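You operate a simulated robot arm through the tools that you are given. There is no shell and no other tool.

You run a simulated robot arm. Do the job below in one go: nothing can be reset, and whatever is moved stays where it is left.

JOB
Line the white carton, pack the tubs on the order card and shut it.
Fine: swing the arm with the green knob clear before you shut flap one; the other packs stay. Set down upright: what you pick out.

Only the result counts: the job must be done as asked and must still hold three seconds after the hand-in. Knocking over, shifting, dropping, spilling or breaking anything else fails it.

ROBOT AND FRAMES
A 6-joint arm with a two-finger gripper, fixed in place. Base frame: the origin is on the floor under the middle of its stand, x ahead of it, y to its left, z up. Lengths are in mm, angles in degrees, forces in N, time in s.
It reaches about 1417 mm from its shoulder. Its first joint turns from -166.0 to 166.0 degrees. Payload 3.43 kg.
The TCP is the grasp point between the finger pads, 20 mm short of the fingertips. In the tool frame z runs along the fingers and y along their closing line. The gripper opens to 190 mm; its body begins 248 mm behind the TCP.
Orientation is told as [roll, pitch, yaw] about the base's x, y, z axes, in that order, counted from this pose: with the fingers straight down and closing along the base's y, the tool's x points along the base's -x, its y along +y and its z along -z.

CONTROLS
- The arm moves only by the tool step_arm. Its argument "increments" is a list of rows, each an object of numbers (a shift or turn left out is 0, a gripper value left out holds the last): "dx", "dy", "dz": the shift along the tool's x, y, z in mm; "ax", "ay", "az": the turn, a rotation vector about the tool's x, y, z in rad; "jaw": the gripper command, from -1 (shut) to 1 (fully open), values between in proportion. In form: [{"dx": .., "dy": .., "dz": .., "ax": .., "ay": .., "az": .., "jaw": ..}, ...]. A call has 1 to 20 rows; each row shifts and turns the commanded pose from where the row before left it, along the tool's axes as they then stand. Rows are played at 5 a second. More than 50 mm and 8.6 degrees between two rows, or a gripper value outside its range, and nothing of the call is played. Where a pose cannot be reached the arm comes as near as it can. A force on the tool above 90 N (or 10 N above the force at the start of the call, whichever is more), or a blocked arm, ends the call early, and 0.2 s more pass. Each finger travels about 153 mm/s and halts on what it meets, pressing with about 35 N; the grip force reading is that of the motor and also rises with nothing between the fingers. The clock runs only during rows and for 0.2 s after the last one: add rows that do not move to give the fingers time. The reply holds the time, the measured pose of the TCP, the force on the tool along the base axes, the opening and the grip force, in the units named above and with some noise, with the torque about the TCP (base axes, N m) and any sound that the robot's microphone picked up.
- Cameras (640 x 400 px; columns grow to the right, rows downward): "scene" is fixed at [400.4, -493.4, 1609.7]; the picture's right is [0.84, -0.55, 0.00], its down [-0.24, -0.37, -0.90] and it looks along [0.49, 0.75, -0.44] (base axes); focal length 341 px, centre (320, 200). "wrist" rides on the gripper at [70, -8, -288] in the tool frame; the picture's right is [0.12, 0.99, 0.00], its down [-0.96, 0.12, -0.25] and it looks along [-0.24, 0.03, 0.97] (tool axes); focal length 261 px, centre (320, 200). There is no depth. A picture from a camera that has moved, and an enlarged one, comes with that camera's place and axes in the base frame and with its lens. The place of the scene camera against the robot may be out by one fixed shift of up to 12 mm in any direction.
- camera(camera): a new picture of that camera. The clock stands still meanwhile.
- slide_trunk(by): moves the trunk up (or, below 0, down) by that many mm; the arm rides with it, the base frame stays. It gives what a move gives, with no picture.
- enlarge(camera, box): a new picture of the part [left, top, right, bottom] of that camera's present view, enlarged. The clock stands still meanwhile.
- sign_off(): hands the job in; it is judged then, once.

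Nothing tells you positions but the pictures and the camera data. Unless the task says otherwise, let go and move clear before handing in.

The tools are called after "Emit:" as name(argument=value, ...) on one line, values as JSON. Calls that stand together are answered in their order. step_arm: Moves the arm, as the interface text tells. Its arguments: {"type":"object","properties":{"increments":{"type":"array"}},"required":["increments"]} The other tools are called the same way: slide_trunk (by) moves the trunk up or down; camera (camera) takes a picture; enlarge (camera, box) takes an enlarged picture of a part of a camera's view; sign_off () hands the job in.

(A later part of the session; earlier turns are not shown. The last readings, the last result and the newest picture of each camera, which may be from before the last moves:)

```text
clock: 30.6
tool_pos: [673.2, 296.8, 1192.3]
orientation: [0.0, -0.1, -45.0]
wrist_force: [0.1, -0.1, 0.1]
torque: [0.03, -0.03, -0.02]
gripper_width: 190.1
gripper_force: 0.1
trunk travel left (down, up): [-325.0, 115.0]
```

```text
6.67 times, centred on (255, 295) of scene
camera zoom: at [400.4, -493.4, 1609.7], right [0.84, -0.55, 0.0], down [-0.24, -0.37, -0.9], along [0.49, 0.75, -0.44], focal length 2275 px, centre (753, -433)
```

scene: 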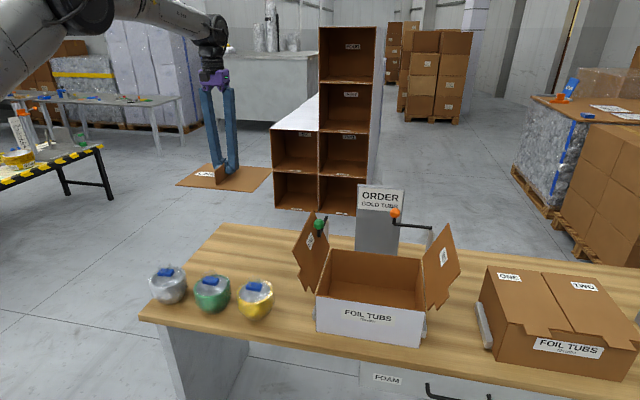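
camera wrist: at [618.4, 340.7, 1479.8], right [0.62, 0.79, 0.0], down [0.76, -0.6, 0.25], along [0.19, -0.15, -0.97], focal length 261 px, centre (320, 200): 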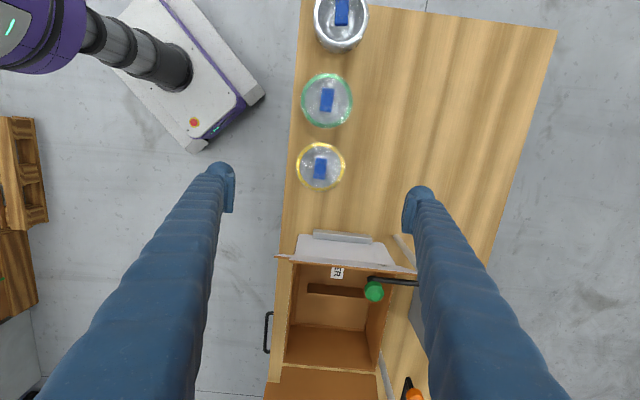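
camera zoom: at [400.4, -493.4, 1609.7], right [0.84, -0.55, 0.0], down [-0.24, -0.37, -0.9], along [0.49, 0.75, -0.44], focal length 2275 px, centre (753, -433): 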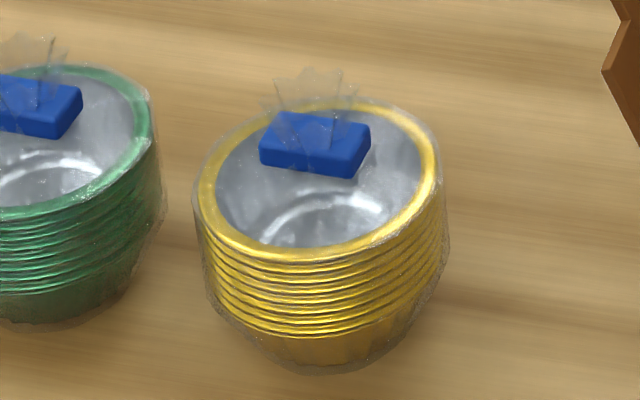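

The gold stack's centre is at L≈-269, D≈688, rim z≈884, clip on top ~912. I'll centre and descend with the jaws wide open around it, stopping part-way to check.

Emit:
step_arm(increments=[{"dx": -2.6, "dy": 1.9}, {"dz": 40}, {"dz": 40}, {"dz": 40}, {"dz": 40}, {"dz": 40}, {"dz": 32}, {}, {}])

Emit:
camera(camera="wrist")

Emit:
enlarge(camera="scene", box=[180, 180, 330, 330])

```text
clock: 32.6
tool_pos: [678.8, 294.7, 958.7]
orientation: [0.0, 0.0, -45.1]
wrist_force: [0.2, -1.0, 0.7]
torque: [0.01, -0.01, 0.01]
gripper_width: 190.0
gripper_force: 0.1
trunk travel left (down, up): [-325.0, 115.0]
```

```text
taken
camera wrist: at [623.2, 339.3, 1247.2], right [0.62, 0.79, 0.0], down [0.76, -0.6, 0.25], along [0.19, -0.15, -0.97], focal length 261 px, centre (320, 200)
```

wrist: 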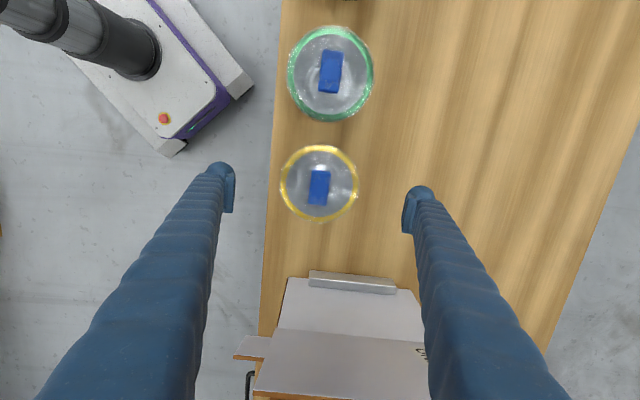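

```text
2.67 times, centred on (255, 255) of scene
camera zoom: at [400.4, -493.4, 1609.7], right [0.84, -0.55, 0.0], down [-0.24, -0.37, -0.9], along [0.49, 0.75, -0.44], focal length 910 px, centre (493, 53)
```

zoom: 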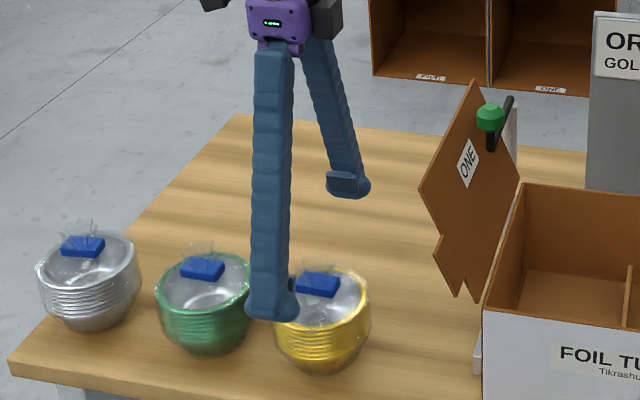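

Centred. Descending the rest to z≈862 and closing on the stack.

Emit:
step_arm(increments=[{"dx": 2, "dz": 32}, {"dz": 32}, {"dz": 32}, {}, {"jaw": 0.4}, {}, {"jaw": 0.1}, {}, {"jaw": -0.3}, {}, {}])

Emit:
camera(camera="wrist")

Emit:
enlarge(camera="scene", box=[180, 200, 330, 350])

```text
clock: 35.0
tool_pos: [676.1, 298.1, 865.7]
orientation: [-0.1, 0.1, -44.9]
wrist_force: [-0.7, 1.1, 5.3]
torque: [0.12, -0.08, 0.0]
gripper_width: 110.9
gripper_force: 34.8
trunk travel left (down, up): [-325.0, 115.0]
```

```text
taken
camera wrist: at [621.8, 342.3, 1153.2], right [0.62, 0.79, 0.0], down [0.76, -0.6, 0.25], along [0.19, -0.15, -0.97], focal length 261 px, centre (320, 200)
```

wrist: 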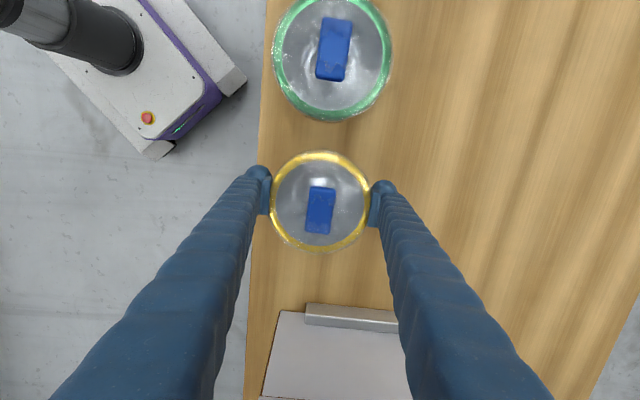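

```text
2.67 times, centred on (255, 275) of scene
camera zoom: at [400.4, -493.4, 1609.7], right [0.84, -0.55, 0.0], down [-0.24, -0.37, -0.9], along [0.49, 0.75, -0.44], focal length 910 px, centre (493, 0)
```

zoom: 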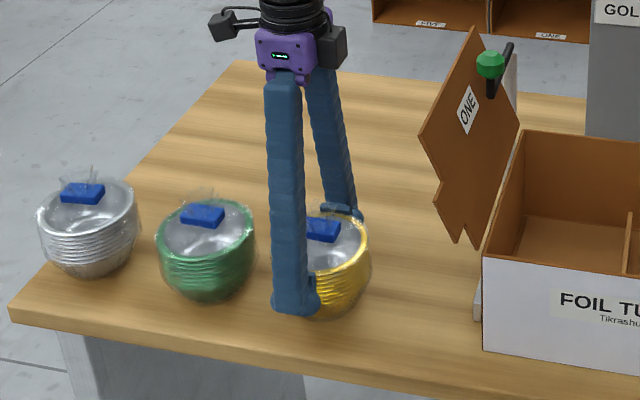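

Gripped at 111 mm with 35 N. Test lift by a few millimetres and check for slip.

Emit:
step_arm(increments=[{"dz": -3, "jaw": -0.5}, {"dz": -5}, {"dz": -7}, {"dz": -10}, {}, {}])

Emit:
camera(camera="wrist")

Emit:
enlarge(camera="scene", box=[180, 200, 330, 350])

```text
clock: 36.4
tool_pos: [677.3, 296.3, 890.4]
orientation: [0.0, 0.0, -44.9]
wrist_force: [-0.7, -0.2, -0.9]
torque: [0.0, 0.01, 0.03]
gripper_width: 111.0
gripper_force: 34.8
trunk travel left (down, up): [-325.0, 115.0]
```

```text
taken
camera wrist: at [622.3, 340.7, 1177.9], right [0.62, 0.79, 0.0], down [0.76, -0.6, 0.25], along [0.19, -0.15, -0.97], focal length 261 px, centre (320, 200)
```

wrist: 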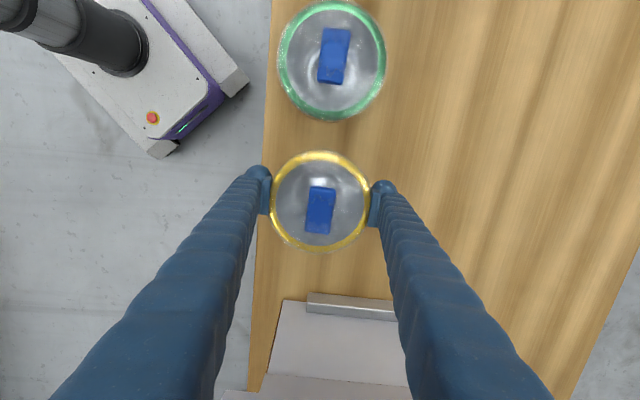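

```text
2.67 times, centred on (255, 275) of scene
camera zoom: at [400.4, -493.4, 1609.7], right [0.84, -0.55, 0.0], down [-0.24, -0.37, -0.9], along [0.49, 0.75, -0.44], focal length 910 px, centre (493, 0)
```

zoom: 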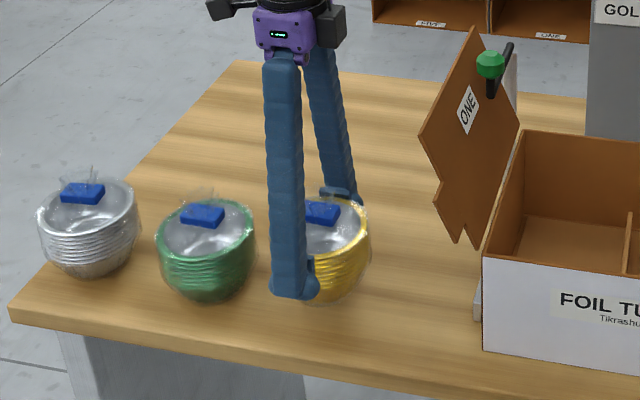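

The stack lifted cleanly with no slip. Raising to travel height and carrying it over the flap-two half of the carton.

Emit:
step_arm(increments=[{"dz": -30}, {"dz": -40}, {"dz": -45}, {"dz": -45}, {"dz": -45}, {"dz": -45}, {"dz": -45}, {"dz": -15}, {}, {}])

Emit:
step_arm(increments=[{"dx": -25, "dy": 5}, {"dx": -42, "dy": 8.2}, {"dx": -42, "dy": 8.2}, {"dx": -42, "dy": 8.2}, {"dx": -42, "dy": 8.2}, {"dx": -42, "dy": 8.2}, {"dx": -42, "dy": 8.2}, {"dx": -42, "dy": 8.2}, {"dx": -42, "dy": 8.2}, {"dx": -42, "dy": 8.2}, {"dx": -21, "dy": 4}, {}, {}])

Emit:
camera(camera="wrist")

Emit:
camera(camera="scene")

```text
clock: 38.6
tool_pos: [675.8, 297.5, 1199.2]
orientation: [0.0, 0.1, -45.0]
wrist_force: [0.1, 0.5, -1.1]
torque: [0.0, 0.01, -0.01]
gripper_width: 110.9
gripper_force: 34.8
trunk travel left (down, up): [-325.0, 115.0]
```

```text
clock: 41.4
tool_pos: [997.8, 52.6, 1197.3]
orientation: [0.0, 0.0, -45.0]
wrist_force: [0.2, -0.4, -1.3]
torque: [0.01, -0.04, -0.02]
gripper_width: 111.0
gripper_force: 35.5
out of reach, approached as far as the arm can: row 10, 11
trunk travel left (down, up): [-325.0, 115.0]
```

```text
taken
camera wrist: at [942.8, 97.1, 1485.8], right [0.62, 0.79, 0.0], down [0.76, -0.6, 0.25], along [0.19, -0.15, -0.97], focal length 261 px, centre (320, 200)
```

wrist: 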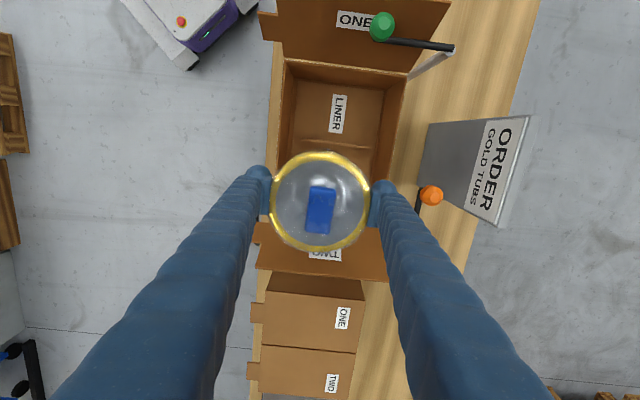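

```text
taken
```

scene: 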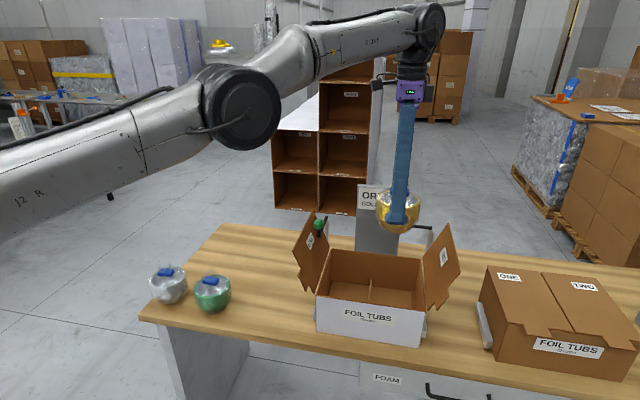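

The arm ran out of reach just short of the target at this height (tub now over the fin, still high and clear). Lowering will bring the spot within reach, so I'll descend a little in place, well above the rim, and see.

Emit:
step_arm(increments=[{"dz": 20}, {"dz": 20}, {"dz": 20}, {"dz": 20}, {}, {}])

Emit:
camera(camera="wrist")

```text
clock: 42.8
tool_pos: [997.0, 53.8, 1116.3]
orientation: [-0.1, 0.0, -45.0]
wrist_force: [0.5, 0.7, -0.1]
torque: [0.0, 0.02, 0.03]
gripper_width: 111.0
gripper_force: 34.6
trunk travel left (down, up): [-325.0, 115.0]
```

```text
taken
camera wrist: at [943.0, 97.7, 1402.6], right [0.62, 0.79, 0.0], down [0.76, -0.6, 0.25], along [0.19, -0.15, -0.97], focal length 261 px, centre (320, 200)
```

wrist: 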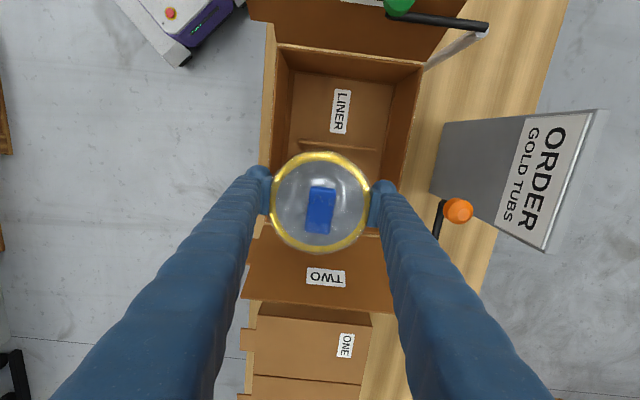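

The commanded pose stayed with the arm, so now I shift the remaining 25 mm / 27 mm to the compartment centre at this lower height.

Emit:
step_arm(increments=[{"dx": -13, "dy": 14}, {"dx": -12, "dy": 13}, {}, {}])

Emit:
camera(camera="wrist")

Emit:
enlarge(camera="scene", box=[285, 150, 475, 350])

```text
clock: 43.8
tool_pos: [1016.1, 54.4, 1117.6]
orientation: [0.1, -0.1, -45.0]
wrist_force: [-0.6, -1.3, 0.7]
torque: [-0.01, -0.13, -0.01]
gripper_width: 111.0
gripper_force: 35.5
out of reach, approached as far as the arm can: row 2
trunk travel left (down, up): [-325.0, 115.0]
```

```text
taken
camera wrist: at [959.8, 98.1, 1406.1], right [0.62, 0.79, 0.0], down [0.76, -0.6, 0.25], along [0.2, -0.15, -0.97], focal length 261 px, centre (320, 200)
```

wrist: 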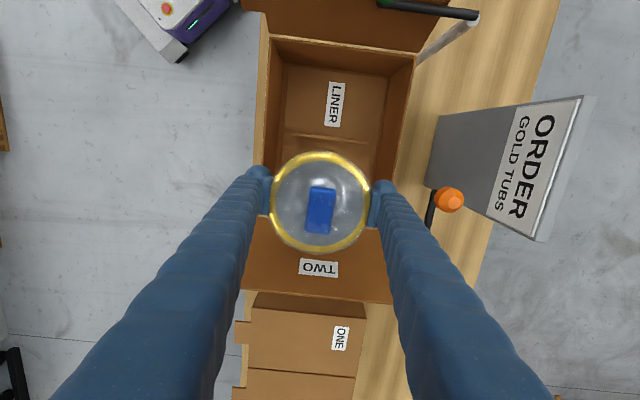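

```text
2.00 times, centred on (380, 250) of scene
camera zoom: at [400.4, -493.4, 1609.7], right [0.84, -0.55, 0.0], down [-0.24, -0.37, -0.9], along [0.49, 0.75, -0.44], focal length 682 px, centre (200, 100)
```

zoom: 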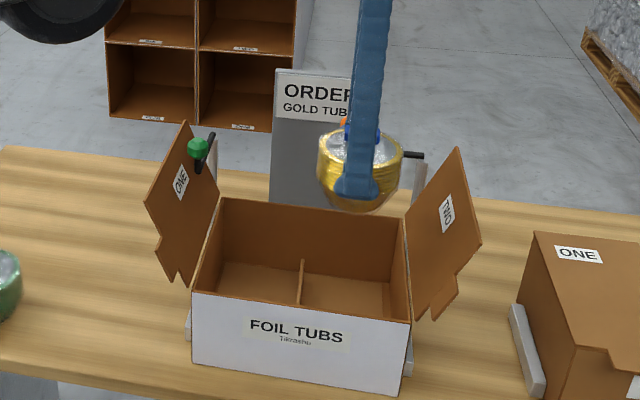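

That half is right at the edge of the arm's reach, so I'll use the other compartment (flap-one side, L≈-545), which is comfortably reachable and clear of the green knob.

Emit:
step_arm(increments=[{"dx": 25, "dy": 3}, {"dx": 37, "dy": 4}, {"dx": 37, "dy": 4}, {"dx": 34, "dy": 4}, {}, {}])

Emit:
camera(camera="wrist")

Emit:
enlarge(camera="scene", box=[285, 150, 475, 350])

```text
clock: 45.2
tool_pos: [933.8, 161.8, 1115.8]
orientation: [0.0, 0.1, -45.0]
wrist_force: [0.1, 0.5, 0.2]
torque: [0.02, -0.02, 0.0]
gripper_width: 110.6
gripper_force: 34.9
trunk travel left (down, up): [-325.0, 115.0]
```

```text
taken
camera wrist: at [879.1, 205.0, 1403.5], right [0.62, 0.79, 0.0], down [0.76, -0.6, 0.25], along [0.19, -0.15, -0.97], focal length 261 px, centre (320, 200)
```

wrist: 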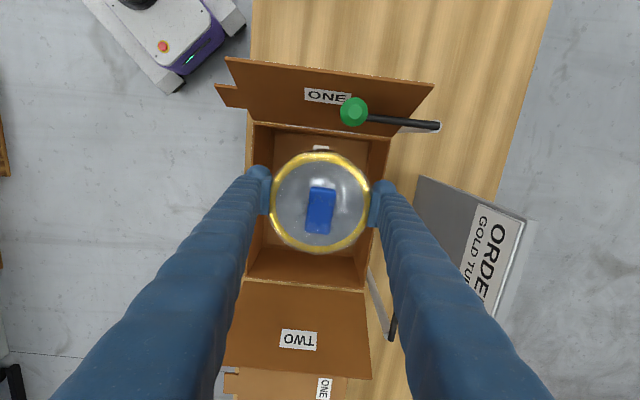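

```text
2.00 times, centred on (380, 250) of scene
camera zoom: at [400.4, -493.4, 1609.7], right [0.84, -0.55, 0.0], down [-0.24, -0.37, -0.9], along [0.49, 0.75, -0.44], focal length 682 px, centre (200, 100)
```

zoom: 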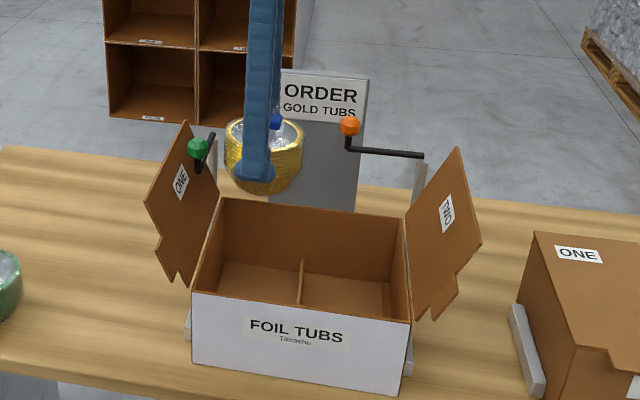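

Now over the flap-one compartment. A zoomed check of clearance to rim, fin and green arm before lowering.

Emit:
enlarge(camera="wrist", box=[215, 50, 455, 200])

Emit:
enlarge(camera="wrist", box=[215, 170, 455, 320])

```text
2.67 times, centred on (335, 125) of wrist
camera zoom: at [879.1, 205.0, 1403.5], right [0.62, 0.79, 0.0], down [0.76, -0.6, 0.25], along [0.19, -0.15, -0.97], focal length 695 px, centre (280, 400)
```

zoom: 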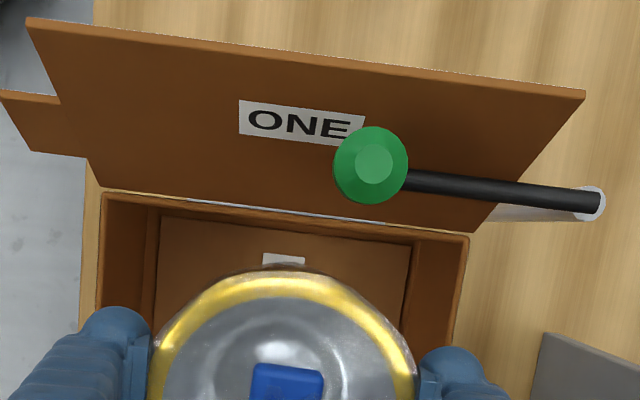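

```text
2.67 times, centred on (335, 245) of wrist
camera zoom: at [879.1, 205.0, 1403.5], right [0.62, 0.79, 0.0], down [0.76, -0.6, 0.25], along [0.19, -0.15, -0.97], focal length 695 px, centre (280, 80)
```

zoom: 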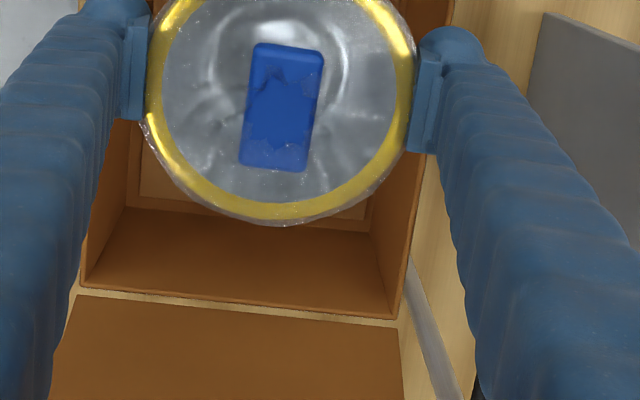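

Clearances look right (≈13 mm to fin and wall). Lowering the stack into the compartment, slowing near the liner.

Emit:
step_arm(increments=[{"dz": 35, "dy": -2}, {"dz": 40}, {"dz": 40}, {"dz": 40}, {"dz": 35}, {"dz": 20}, {"dz": 12}, {"dz": 8}, {}, {}])

Emit:
camera(camera="wrist")

Emit:
enlarge(camera="scene", box=[285, 150, 475, 350])

```text
clock: 47.4
tool_pos: [932.4, 157.9, 885.9]
orientation: [-0.1, -0.1, -45.1]
wrist_force: [-0.8, 0.3, -0.1]
torque: [-0.03, 0.01, -0.01]
gripper_width: 110.7
gripper_force: 34.7
trunk travel left (down, up): [-325.0, 115.0]
```

```text
taken
camera wrist: at [876.7, 201.8, 1172.8], right [0.62, 0.79, 0.0], down [0.76, -0.6, 0.25], along [0.19, -0.15, -0.97], focal length 261 px, centre (320, 200)
```

wrist: 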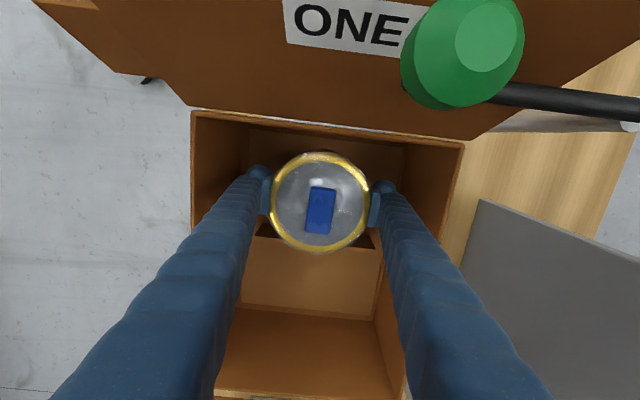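

```text
2.00 times, centred on (380, 250) of scene
camera zoom: at [400.4, -493.4, 1609.7], right [0.84, -0.55, 0.0], down [-0.24, -0.37, -0.9], along [0.49, 0.75, -0.44], focal length 682 px, centre (200, 100)
```

zoom: 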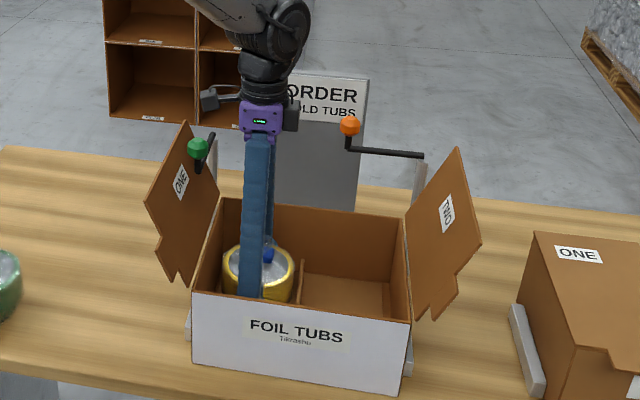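

Tub is inside, close to the liner. Lowering in small steps until it takes contact.

Emit:
step_arm(increments=[{"dz": 4}, {"dz": 3}, {"dz": 2}, {}, {}])

```text
clock: 48.6
tool_pos: [931.6, 158.2, 877.6]
orientation: [0.0, 0.0, -45.0]
wrist_force: [0.2, 0.5, -0.7]
torque: [-0.02, 0.01, 0.01]
gripper_width: 110.7
gripper_force: 34.4
trunk travel left (down, up): [-325.0, 115.0]
```

Emit:
step_arm(increments=[{"dz": 2}, {}, {"dz": 1}, {}, {}])

```text
clock: 49.8
tool_pos: [931.5, 157.3, 875.7]
orientation: [0.1, -0.1, -44.9]
wrist_force: [1.2, -1.4, 24.5]
torque: [0.39, -0.62, 0.04]
gripper_width: 110.8
gripper_force: 35.1
trunk travel left (down, up): [-325.0, 115.0]
```

Contact at ~24 N — it's seated. Easing up 1 mm and opening the jaws modestly, then checking before retreat.

Emit:
step_arm(increments=[{"dz": -1}, {}, {"jaw": 0.25}, {"jaw": 0.43}, {}, {}])

Emit:
camera(camera="wrist")

Emit:
enlarge(camera="scene", box=[300, 200, 450, 350])

```text
clock: 51.2
tool_pos: [932.1, 156.5, 873.8]
orientation: [-0.1, 0.1, -45.0]
wrist_force: [-0.2, 0.0, 0.4]
torque: [0.01, 0.02, 0.01]
gripper_width: 135.7
gripper_force: 0.0
trunk travel left (down, up): [-325.0, 115.0]
```

```text
taken
camera wrist: at [876.8, 201.6, 1161.8], right [0.62, 0.79, 0.0], down [0.76, -0.6, 0.25], along [0.19, -0.15, -0.97], focal length 261 px, centre (320, 200)
```

wrist: 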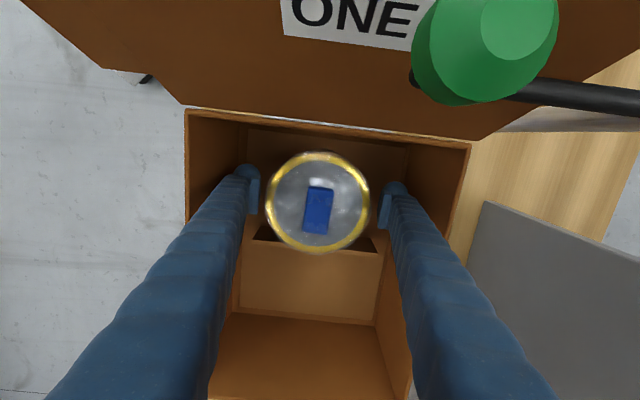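

```text
2.67 times, centred on (375, 275) of scene
camera zoom: at [400.4, -493.4, 1609.7], right [0.84, -0.55, 0.0], down [-0.24, -0.37, -0.9], along [0.49, 0.75, -0.44], focal length 910 px, centre (173, 0)
```

zoom: 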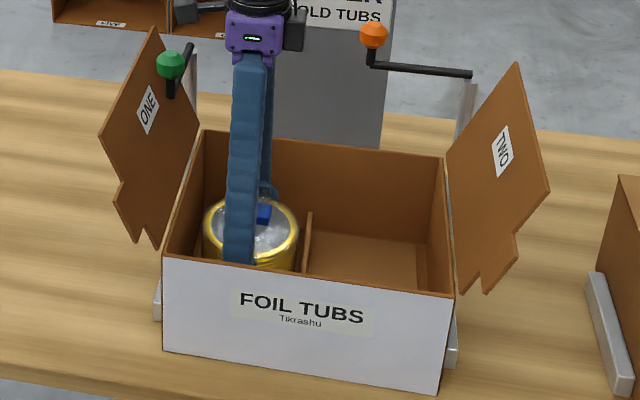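

The stack stands upright on the liner, jaws free on both sides. Retreating straight up.

Emit:
step_arm(increments=[{"dz": -15}, {"dz": -30}, {"dz": -45}, {"dz": -45}, {"dz": -45}, {"dz": -45}, {"dz": -45}, {"dz": -45}, {"dz": -15}, {}])

Emit:
camera(camera="wrist")

Emit:
enlarge(camera="scene", box=[285, 180, 475, 350])

```text
clock: 53.4
tool_pos: [931.1, 157.3, 1204.1]
orientation: [0.0, 0.0, -45.0]
wrist_force: [-0.4, 0.0, -1.0]
torque: [0.0, -0.02, 0.02]
gripper_width: 136.1
gripper_force: 0.1
trunk travel left (down, up): [-325.0, 115.0]
```

```text
taken
camera wrist: at [876.8, 201.7, 1491.7], right [0.62, 0.79, 0.0], down [0.76, -0.6, 0.25], along [0.19, -0.15, -0.97], focal length 261 px, centre (320, 200)
```

wrist: 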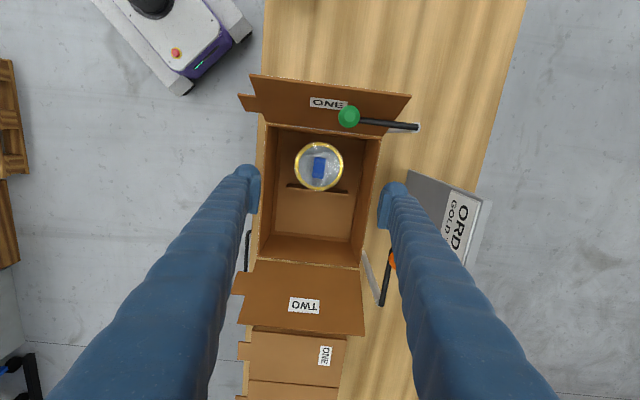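

```text
2.35 times, centred on (380, 265) of scene
camera zoom: at [400.4, -493.4, 1609.7], right [0.84, -0.55, 0.0], down [-0.24, -0.37, -0.9], along [0.49, 0.75, -0.44], focal length 803 px, centre (179, 47)
```

zoom: 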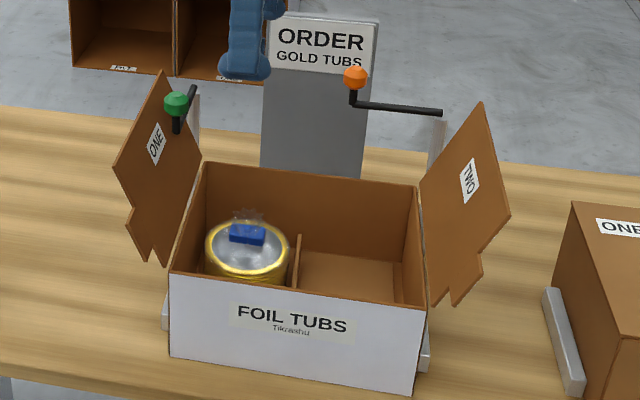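

Packed. Now the green arm: knob ≈ (L −447, D 803, z ~1080), pivot ≈ (L −448, D 915). I'll move above the knob and narrow the jaws, closing front-to-back so neither finger touches flap one.

Emit:
step_arm(increments=[{"dx": 34, "dy": 11, "jaw": -0.1}, {"dx": 33, "dy": 11}, {"dx": 33, "dy": 11}, {}, {}])

Emit:
camera(camera="wrist")

Emit:
enlarge(camera="wrist", box=[260, 120, 420, 240])

```text
clock: 54.6
tool_pos: [884.4, 252.5, 1205.3]
orientation: [-0.1, 0.0, -45.0]
wrist_force: [0.6, -0.6, 0.7]
torque: [0.1, -0.03, 0.03]
gripper_width: 85.4
gripper_force: 0.0
trunk travel left (down, up): [-325.0, 115.0]
```

```text
taken
camera wrist: at [828.5, 295.4, 1491.9], right [0.62, 0.79, 0.0], down [0.76, -0.6, 0.25], along [0.19, -0.15, -0.97], focal length 261 px, centre (320, 200)
```

wrist: 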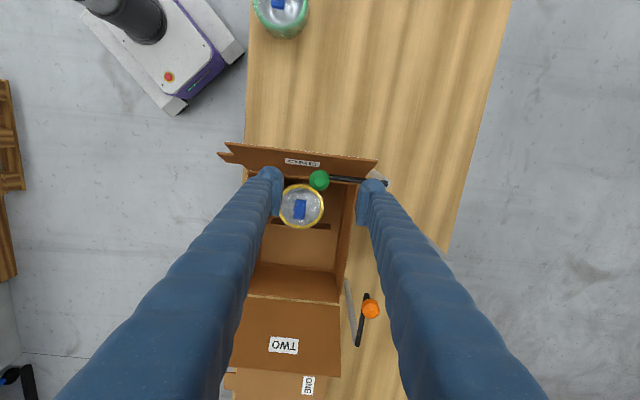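

```text
3.33 times, centred on (340, 180) of wrist
camera zoom: at [828.5, 295.4, 1491.9], right [0.62, 0.79, 0.0], down [0.76, -0.6, 0.25], along [0.19, -0.15, -0.97], focal length 869 px, centre (253, 267)
```

zoom: 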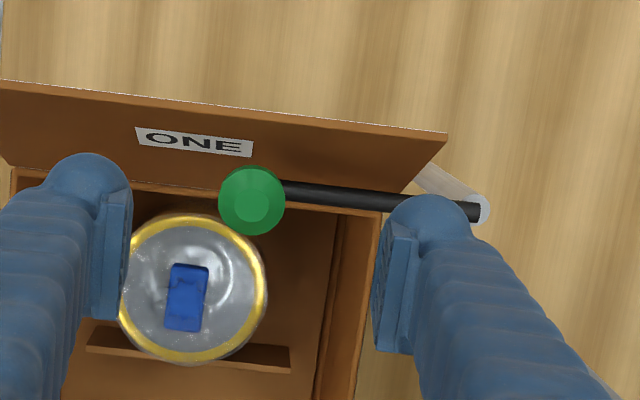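

The knob is right under the TCP, with ~17 mm between fingers and flap. Descending to knob height and closing on it.

Emit:
step_arm(increments=[{"dx": -1.5, "dz": 40}, {"dz": 40}, {"dz": 30}, {"dz": 11}, {}, {}])

Emit:
camera(camera="wrist")

Emit:
enlarge(camera="scene", box=[280, 170, 380, 270])

```text
clock: 56.0
tool_pos: [885.1, 249.8, 1082.6]
orientation: [0.0, 0.0, -44.9]
wrist_force: [1.0, 0.1, 0.4]
torque: [-0.02, -0.02, 0.03]
gripper_width: 85.5
gripper_force: 0.1
trunk travel left (down, up): [-325.0, 115.0]
```

```text
taken
camera wrist: at [829.4, 295.0, 1370.3], right [0.62, 0.79, 0.0], down [0.76, -0.6, 0.25], along [0.19, -0.15, -0.97], focal length 261 px, centre (320, 200)
```

wrist: 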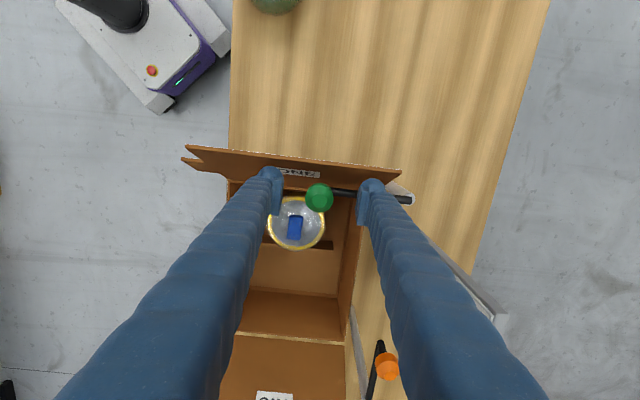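

```text
4.00 times, centred on (330, 220) of scene
camera zoom: at [400.4, -493.4, 1609.7], right [0.84, -0.55, 0.0], down [-0.24, -0.37, -0.9], along [0.49, 0.75, -0.44], focal length 1365 px, centre (280, 120)
```

zoom: 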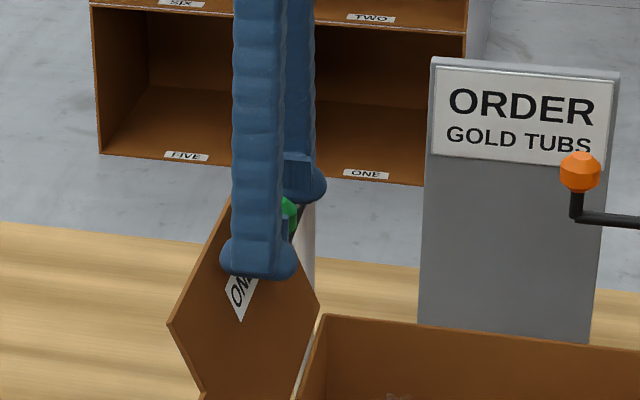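

Knob sits centrally between the fingers. Closing on it.

Emit:
step_arm(increments=[{"jaw": -0.5}, {"jaw": -1}, {}, {}])

Emit:
enlarge(camera="wrist", box=[220, 140, 420, 260])

```text
clock: 57.0
tool_pos: [883.2, 250.5, 1083.0]
orientation: [-0.1, 0.1, -45.0]
wrist_force: [-4.0, -5.3, -1.0]
torque: [-0.05, 0.06, 0.0]
gripper_width: 30.6
gripper_force: 45.5
trunk travel left (down, up): [-325.0, 115.0]
```

```text
3.20 times, centred on (320, 200) of wrist
camera zoom: at [829.1, 294.6, 1370.3], right [0.62, 0.79, 0.0], down [0.76, -0.6, 0.25], along [0.19, -0.15, -0.97], focal length 834 px, centre (320, 200)
```

zoom: 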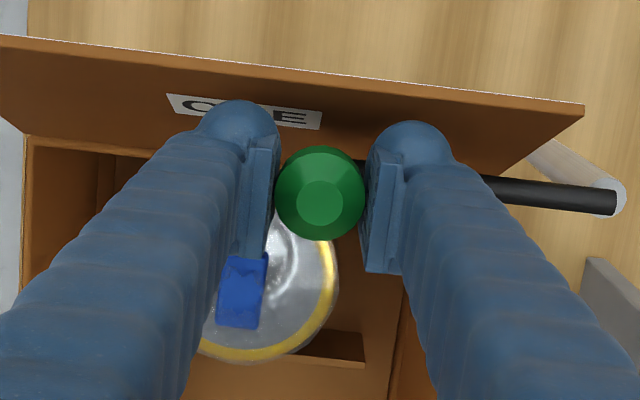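

Firm grip on the knob. Starting the swing inward (away from flap one) along the arc about the pivot, turning the gripper with it, a few degrees first.

Emit:
step_arm(increments=[{"dx": -11.4, "dy": 0.57, "az": -0.1}, {"dx": -11.4, "dy": 0.57, "az": -0.1}, {"dx": -11.4, "dy": 0.57, "az": -0.1}, {}])

Emit:
enlarge(camera="wrist", box=[220, 140, 460, 290])

```text
clock: 58.0
tool_pos: [911.6, 229.6, 1083.2]
orientation: [0.0, 0.1, -27.9]
wrist_force: [-4.0, -7.0, -13.4]
torque: [-0.02, 0.02, 0.05]
gripper_width: 30.8
gripper_force: 44.9
trunk travel left (down, up): [-325.0, 115.0]
```

```text
2.67 times, centred on (340, 215) of wrist
camera zoom: at [847.0, 255.2, 1370.5], right [0.36, 0.93, 0.0], down [0.91, -0.35, 0.25], along [0.23, -0.09, -0.97], focal length 695 px, centre (267, 160)
```

zoom: 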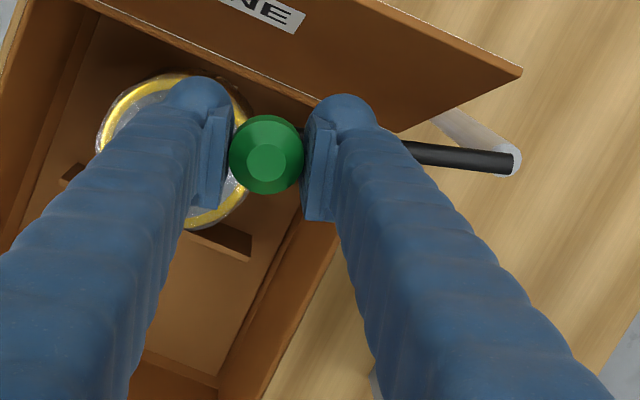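

The arm is swinging with the grip. Continuing the arc.

Emit:
step_arm(increments=[{"dx": -14.78, "dy": 0.5, "az": -0.13}, {"dx": -14.78, "dy": 0.5, "az": -0.13}, {"dx": -14.78, "dy": 0.6, "az": -0.13}, {"dx": -14.78, "dy": 0.6, "az": -0.13}, {"dx": -14.78, "dy": 0.6, "az": -0.13}, {}])

Emit:
camera(camera="wrist")

Emit:
enlarge(camera="scene", box=[280, 150, 480, 290])

```text
clock: 59.4
tool_pos: [985.2, 216.1, 1082.4]
orientation: [0.0, 0.1, 9.6]
wrist_force: [3.2, -7.9, -18.0]
torque: [0.06, -0.44, -0.18]
gripper_width: 30.3
gripper_force: 45.2
trunk travel left (down, up): [-325.0, 115.0]
```

```text
taken
camera wrist: at [918.9, 196.6, 1370.8], right [-0.28, 0.96, 0.0], down [0.93, 0.27, 0.25], along [0.24, 0.07, -0.97], focal length 261 px, centre (320, 200)
```

wrist: 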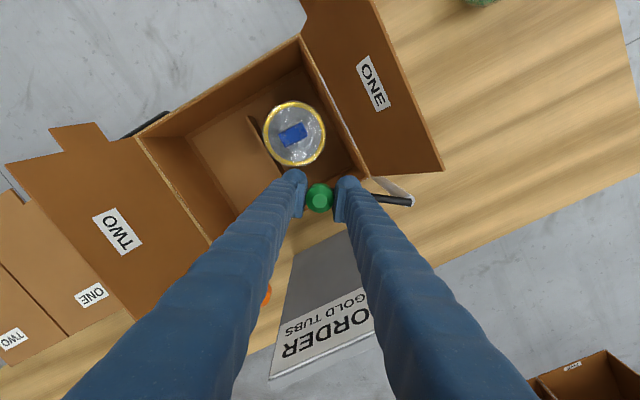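

```text
2.86 times, centred on (380, 220) of scene
camera zoom: at [400.4, -493.4, 1609.7], right [0.84, -0.55, 0.0], down [-0.24, -0.37, -0.9], along [0.49, 0.75, -0.44], focal length 975 px, centre (149, 143)
```

zoom: 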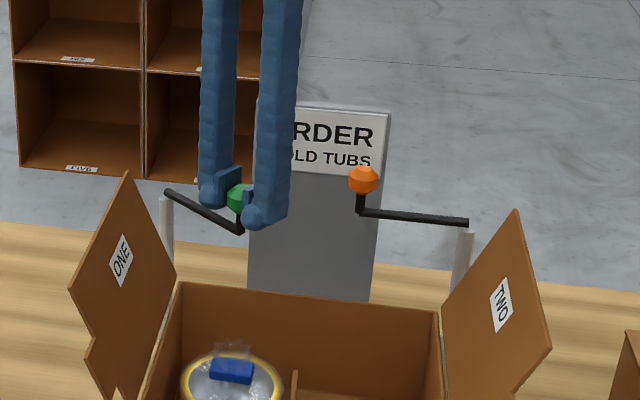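

The arm is swung ~55°, but going on would exceed the reach with a vertical tool (r > 1023 mm). I'll tilt the gripper ~20° outward about its closing axis while holding the knob, then continue.

Emit:
step_arm(increments=[{"ay": -0.06}, {"ay": -0.1}, {"ay": -0.1}, {"ay": -0.09}, {}])

Emit:
enlarge(camera="wrist", box=[220, 120, 460, 270])

Emit:
enlarge(camera="scene", box=[280, 130, 480, 290])

```text
clock: 60.6
tool_pos: [983.6, 216.3, 1084.0]
orientation: [0.0, -20.1, 9.4]
wrist_force: [-0.8, -12.9, 2.5]
torque: [-0.17, 0.28, 0.24]
gripper_width: 30.6
gripper_force: 45.0
trunk travel left (down, up): [-325.0, 115.0]
```

```text
2.67 times, centred on (340, 195) of wrist
camera zoom: at [823.2, 180.8, 1330.4], right [-0.27, 0.96, -0.04], down [0.79, 0.25, 0.56], along [0.55, 0.12, -0.83], focal length 695 px, centre (267, 213)
```

zoom: 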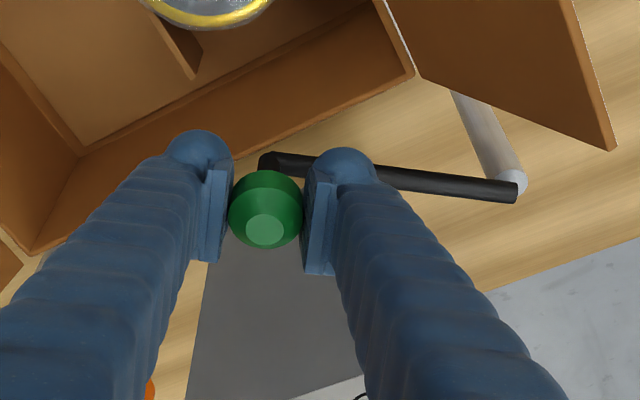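

```text
2.50 times, centred on (380, 210) of scene
camera zoom: at [400.4, -493.4, 1609.7], right [0.84, -0.55, 0.0], down [-0.24, -0.37, -0.9], along [0.49, 0.75, -0.44], focal length 853 px, centre (170, 175)
```

zoom: 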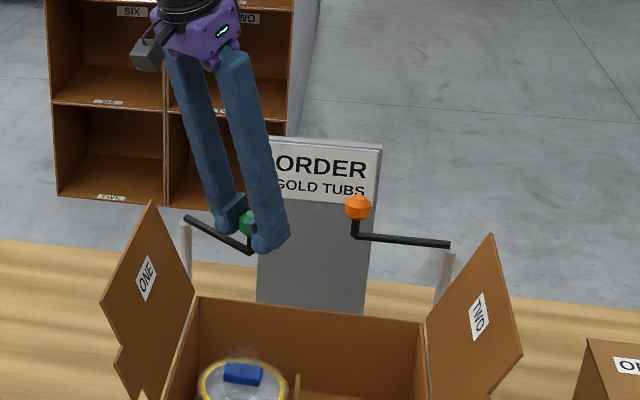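

Tilt is fine and the grip held. Continuing the arc with the tilted tool.

Emit:
step_arm(increments=[{"dx": -10.71, "dy": 0.1, "dz": 3.91, "ax": -0.0343, "az": -0.0939}, {"dx": -10.71, "dy": 0.1, "dz": 3.91, "ax": -0.0343, "az": -0.0939}, {"dx": -10.71, "dy": 0.1, "dz": 3.91, "ax": -0.0343, "az": -0.0939}, {"dx": -10.71, "dy": 0.2, "dz": 3.91, "ax": -0.0343, "az": -0.0939}, {}])

Emit:
enlarge(camera="wrist", box=[220, 120, 460, 270])

Emit:
enlarge(camera="scene", box=[280, 130, 480, 290])

```text
clock: 61.8
tool_pos: [1028.6, 230.5, 1084.2]
orientation: [-0.1, -20.1, 32.4]
wrist_force: [10.9, -13.4, 6.7]
torque: [0.04, -0.44, -0.3]
gripper_width: 30.6
gripper_force: 45.4
trunk travel left (down, up): [-325.0, 115.0]
```

```text
2.67 times, centred on (340, 195) of wrist
camera zoom: at [893.6, 135.2, 1330.2], right [-0.63, 0.78, -0.04], down [0.63, 0.54, 0.56], along [0.46, 0.33, -0.82], focal length 695 px, centre (267, 213)
```

zoom: 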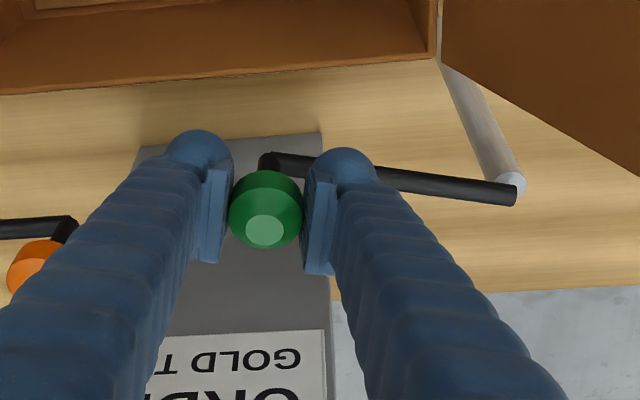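

```text
2.50 times, centred on (380, 210) of scene
camera zoom: at [400.4, -493.4, 1609.7], right [0.84, -0.55, 0.0], down [-0.24, -0.37, -0.9], along [0.49, 0.75, -0.44], focal length 853 px, centre (170, 175)
```

zoom: 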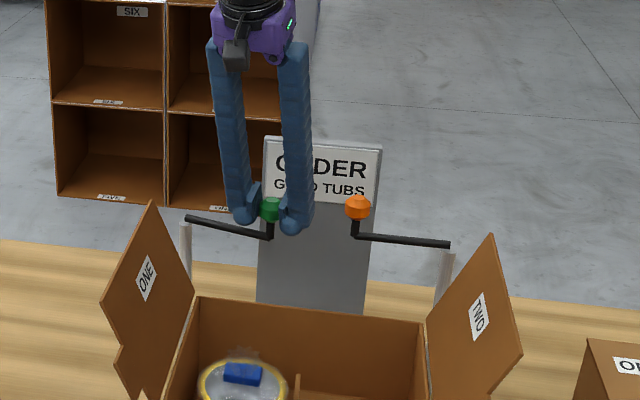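

About 77° swung, nearly parallel to the orange one. A few more degrees, easing slightly outward to reduce the side load.

Emit:
step_arm(increments=[{"dx": -10.71, "dy": -0.8, "dz": 3.91, "ax": -0.0343, "az": -0.0939}, {"dx": -10.71, "dy": -0.8, "dz": 3.91, "ax": -0.0343, "az": -0.0939}, {"dx": -10.71, "dy": -0.6, "dz": 3.91, "ax": -0.0343, "az": -0.0939}, {"dx": -8.0, "dy": -0.4, "dz": 2.9, "ax": -0.0257, "az": -0.07}, {}])

Emit:
enlarge(camera="wrist", box=[200, 120, 460, 290])

Emit:
enlarge(camera="scene", box=[280, 130, 480, 290])

```text
clock: 63.0
tool_pos: [1057.4, 257.2, 1078.1]
orientation: [0.5, -19.8, 53.8]
wrist_force: [-18.0, -15.4, -18.7]
torque: [0.69, -0.64, 0.17]
gripper_width: 27.9
gripper_force: 45.0
trunk travel left (down, up): [-325.0, 115.0]
```

```text
2.35 times, centred on (330, 205) of wrist
camera zoom: at [971.2, 119.1, 1325.6], right [-0.87, 0.49, -0.03], down [0.39, 0.73, 0.56], along [0.3, 0.47, -0.83], focal length 613 px, centre (296, 188)
```

zoom: 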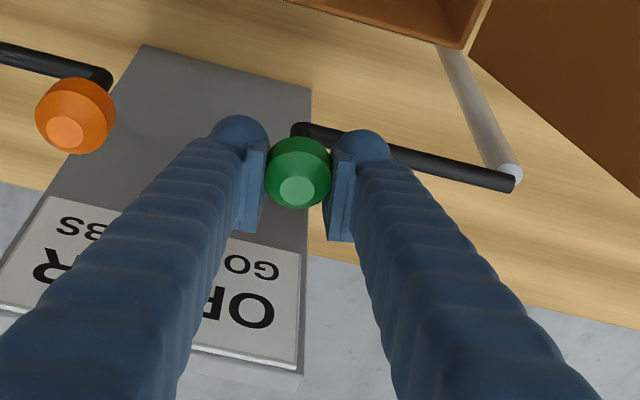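

```text
2.50 times, centred on (380, 210) of scene
camera zoom: at [400.4, -493.4, 1609.7], right [0.84, -0.55, 0.0], down [-0.24, -0.37, -0.9], along [0.49, 0.75, -0.44], focal length 853 px, centre (170, 175)
```

zoom: 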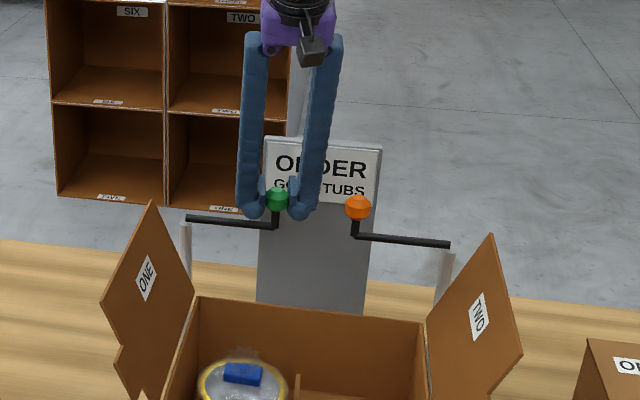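

The green arm now lies parallel to the orange one (≈90°, at its stop), clear of flap one's path. Releasing the knob and backing out along the tool axis.

Emit:
step_arm(increments=[{"dx": 2, "jaw": -0.47}, {}, {}, {"dz": -20}, {"dz": -40}, {"dz": -40}, {"dz": -40}, {}])

Emit:
camera(camera="wrist")

Emit:
enlarge(camera="scene", box=[280, 150, 480, 310])

```text
clock: 64.8
tool_pos: [1030.0, 217.4, 1211.1]
orientation: [0.1, -20.0, 53.8]
wrist_force: [1.4, -0.2, 0.5]
torque: [0.07, -0.01, 0.05]
gripper_width: 50.5
gripper_force: 0.0
trunk travel left (down, up): [-325.0, 115.0]
```

```text
taken
camera wrist: at [940.9, 80.1, 1458.3], right [-0.87, 0.5, -0.04], down [0.39, 0.73, 0.56], along [0.31, 0.47, -0.83], focal length 261 px, centre (320, 200)
```

wrist: 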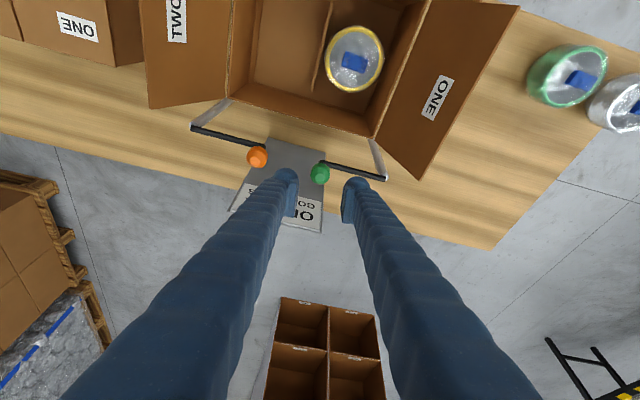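

```text
2.50 times, centred on (380, 230) of scene
camera zoom: at [400.4, -493.4, 1609.7], right [0.84, -0.55, 0.0], down [-0.24, -0.37, -0.9], along [0.49, 0.75, -0.44], focal length 853 px, centre (170, 125)
```

zoom: 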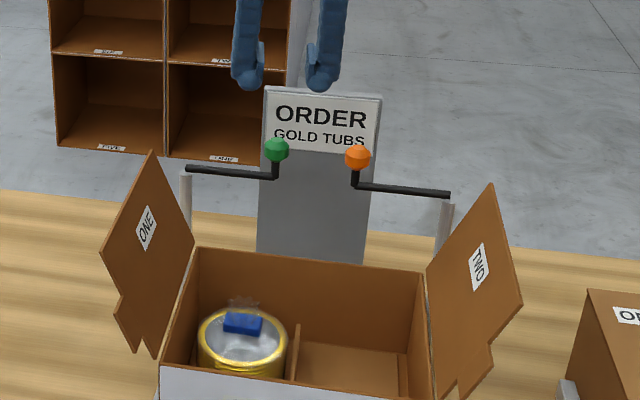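

Green arm is clear and free-standing. Now I move back over flap one's outer side, level the tool, close the jaws and turn to yaw −45° for pushing.

Emit:
step_arm(increments=[{"dx": 12.15, "dy": 38.25, "dz": -4.42}, {"dx": 12.15, "dy": 38.25, "dz": -4.42}, {"dx": 12.15, "dy": 38.25, "dz": -4.42}, {"dx": 12.15, "dy": 38.25, "dz": -4.42}, {"dx": 12.15, "dy": 38.25, "dz": -4.42}, {"dx": 12.15, "dy": 38.25, "dz": -4.42}, {"ay": 0.0873}, {"ay": 0.0873}, {"ay": 0.0873}, {"ay": 0.0873}, {}])

Emit:
step_arm(increments=[{"az": 0.1326, "jaw": -1}, {"az": 0.1326}, {"az": 0.1326}, {"az": 0.1326}, {"az": 0.1326}, {"az": 0.1326}, {"az": 0.1326}, {"az": 0.1326}, {"az": 0.1326}, {"az": 0.1326}, {"az": 0.1326}, {"az": 0.1326}, {"az": 0.1326}, {}, {}])

Emit:
camera(camera="wrist")

Emit:
camera(camera="scene")

```text
clock: 67.2
tool_pos: [800.7, 289.2, 1215.0]
orientation: [0.0, 0.0, 53.9]
wrist_force: [0.1, -0.3, 0.0]
torque: [0.0, -0.02, 0.0]
gripper_width: 50.7
gripper_force: 0.0
trunk travel left (down, up): [-325.0, 115.0]
```

```text
clock: 70.4
tool_pos: [801.0, 289.5, 1213.9]
orientation: [0.0, 0.1, -44.9]
wrist_force: [-0.3, -0.1, 1.1]
torque: [0.0, 0.0, -0.01]
gripper_width: 0.2
gripper_force: 34.0
trunk travel left (down, up): [-325.0, 115.0]
```

```text
taken
camera wrist: at [746.1, 333.2, 1501.9], right [0.62, 0.79, 0.0], down [0.76, -0.6, 0.25], along [0.19, -0.15, -0.97], focal length 261 px, centre (320, 200)
```

wrist: 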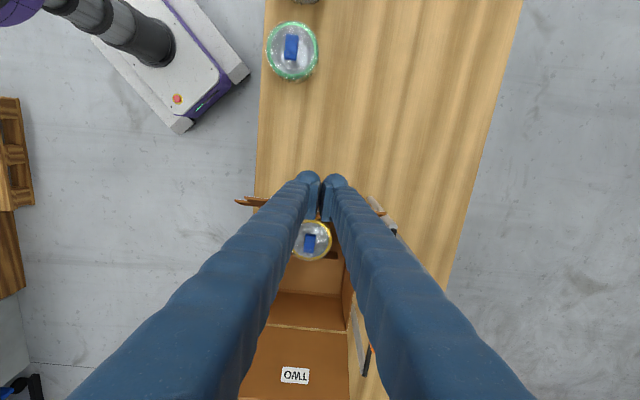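

```text
taken
```

scene: 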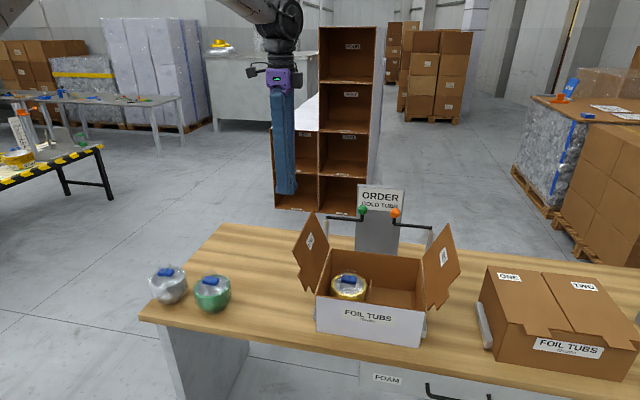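

Positioned outside flap one (29 mm gap). Descending so the closed fingertips overlap its upper 40 mm, then pushing it inward gently.

Emit:
step_arm(increments=[{"dz": 40}, {"dz": 40}, {"dz": 40}, {"dz": 32}, {}, {"dx": -15}, {"dx": -15}, {"dx": -15}, {}])

Emit:
camera(camera="wrist")

Emit:
enlarge(camera="scene", box=[260, 150, 480, 350])

```text
clock: 72.4
tool_pos: [832.1, 259.5, 1061.5]
orientation: [0.1, 0.1, -45.1]
wrist_force: [-0.3, 0.3, 0.8]
torque: [0.02, -0.04, -0.02]
gripper_width: 0.0
gripper_force: 34.7
trunk travel left (down, up): [-325.0, 115.0]
```

```text
taken
camera wrist: at [777.5, 301.7, 1350.1], right [0.62, 0.79, 0.0], down [0.76, -0.6, 0.25], along [0.19, -0.15, -0.97], focal length 261 px, centre (320, 200)
```

wrist: 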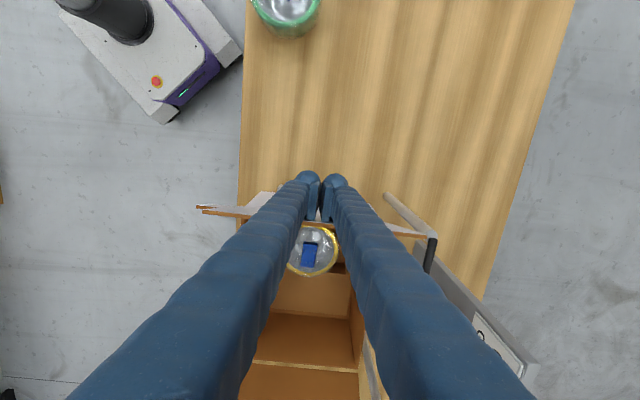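

```text
2.00 times, centred on (370, 250) of scene
camera zoom: at [400.4, -493.4, 1609.7], right [0.84, -0.55, 0.0], down [-0.24, -0.37, -0.9], along [0.49, 0.75, -0.44], focal length 682 px, centre (220, 100)
```

zoom: 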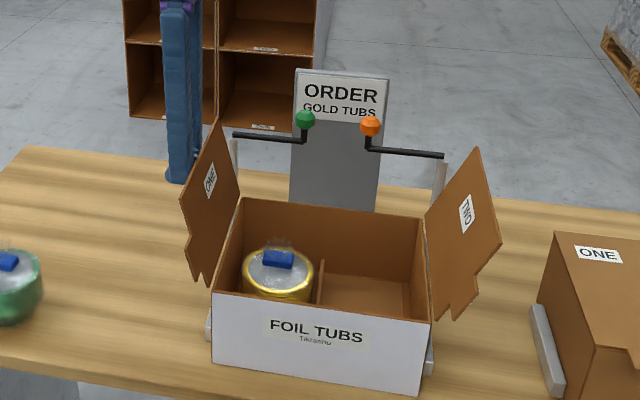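

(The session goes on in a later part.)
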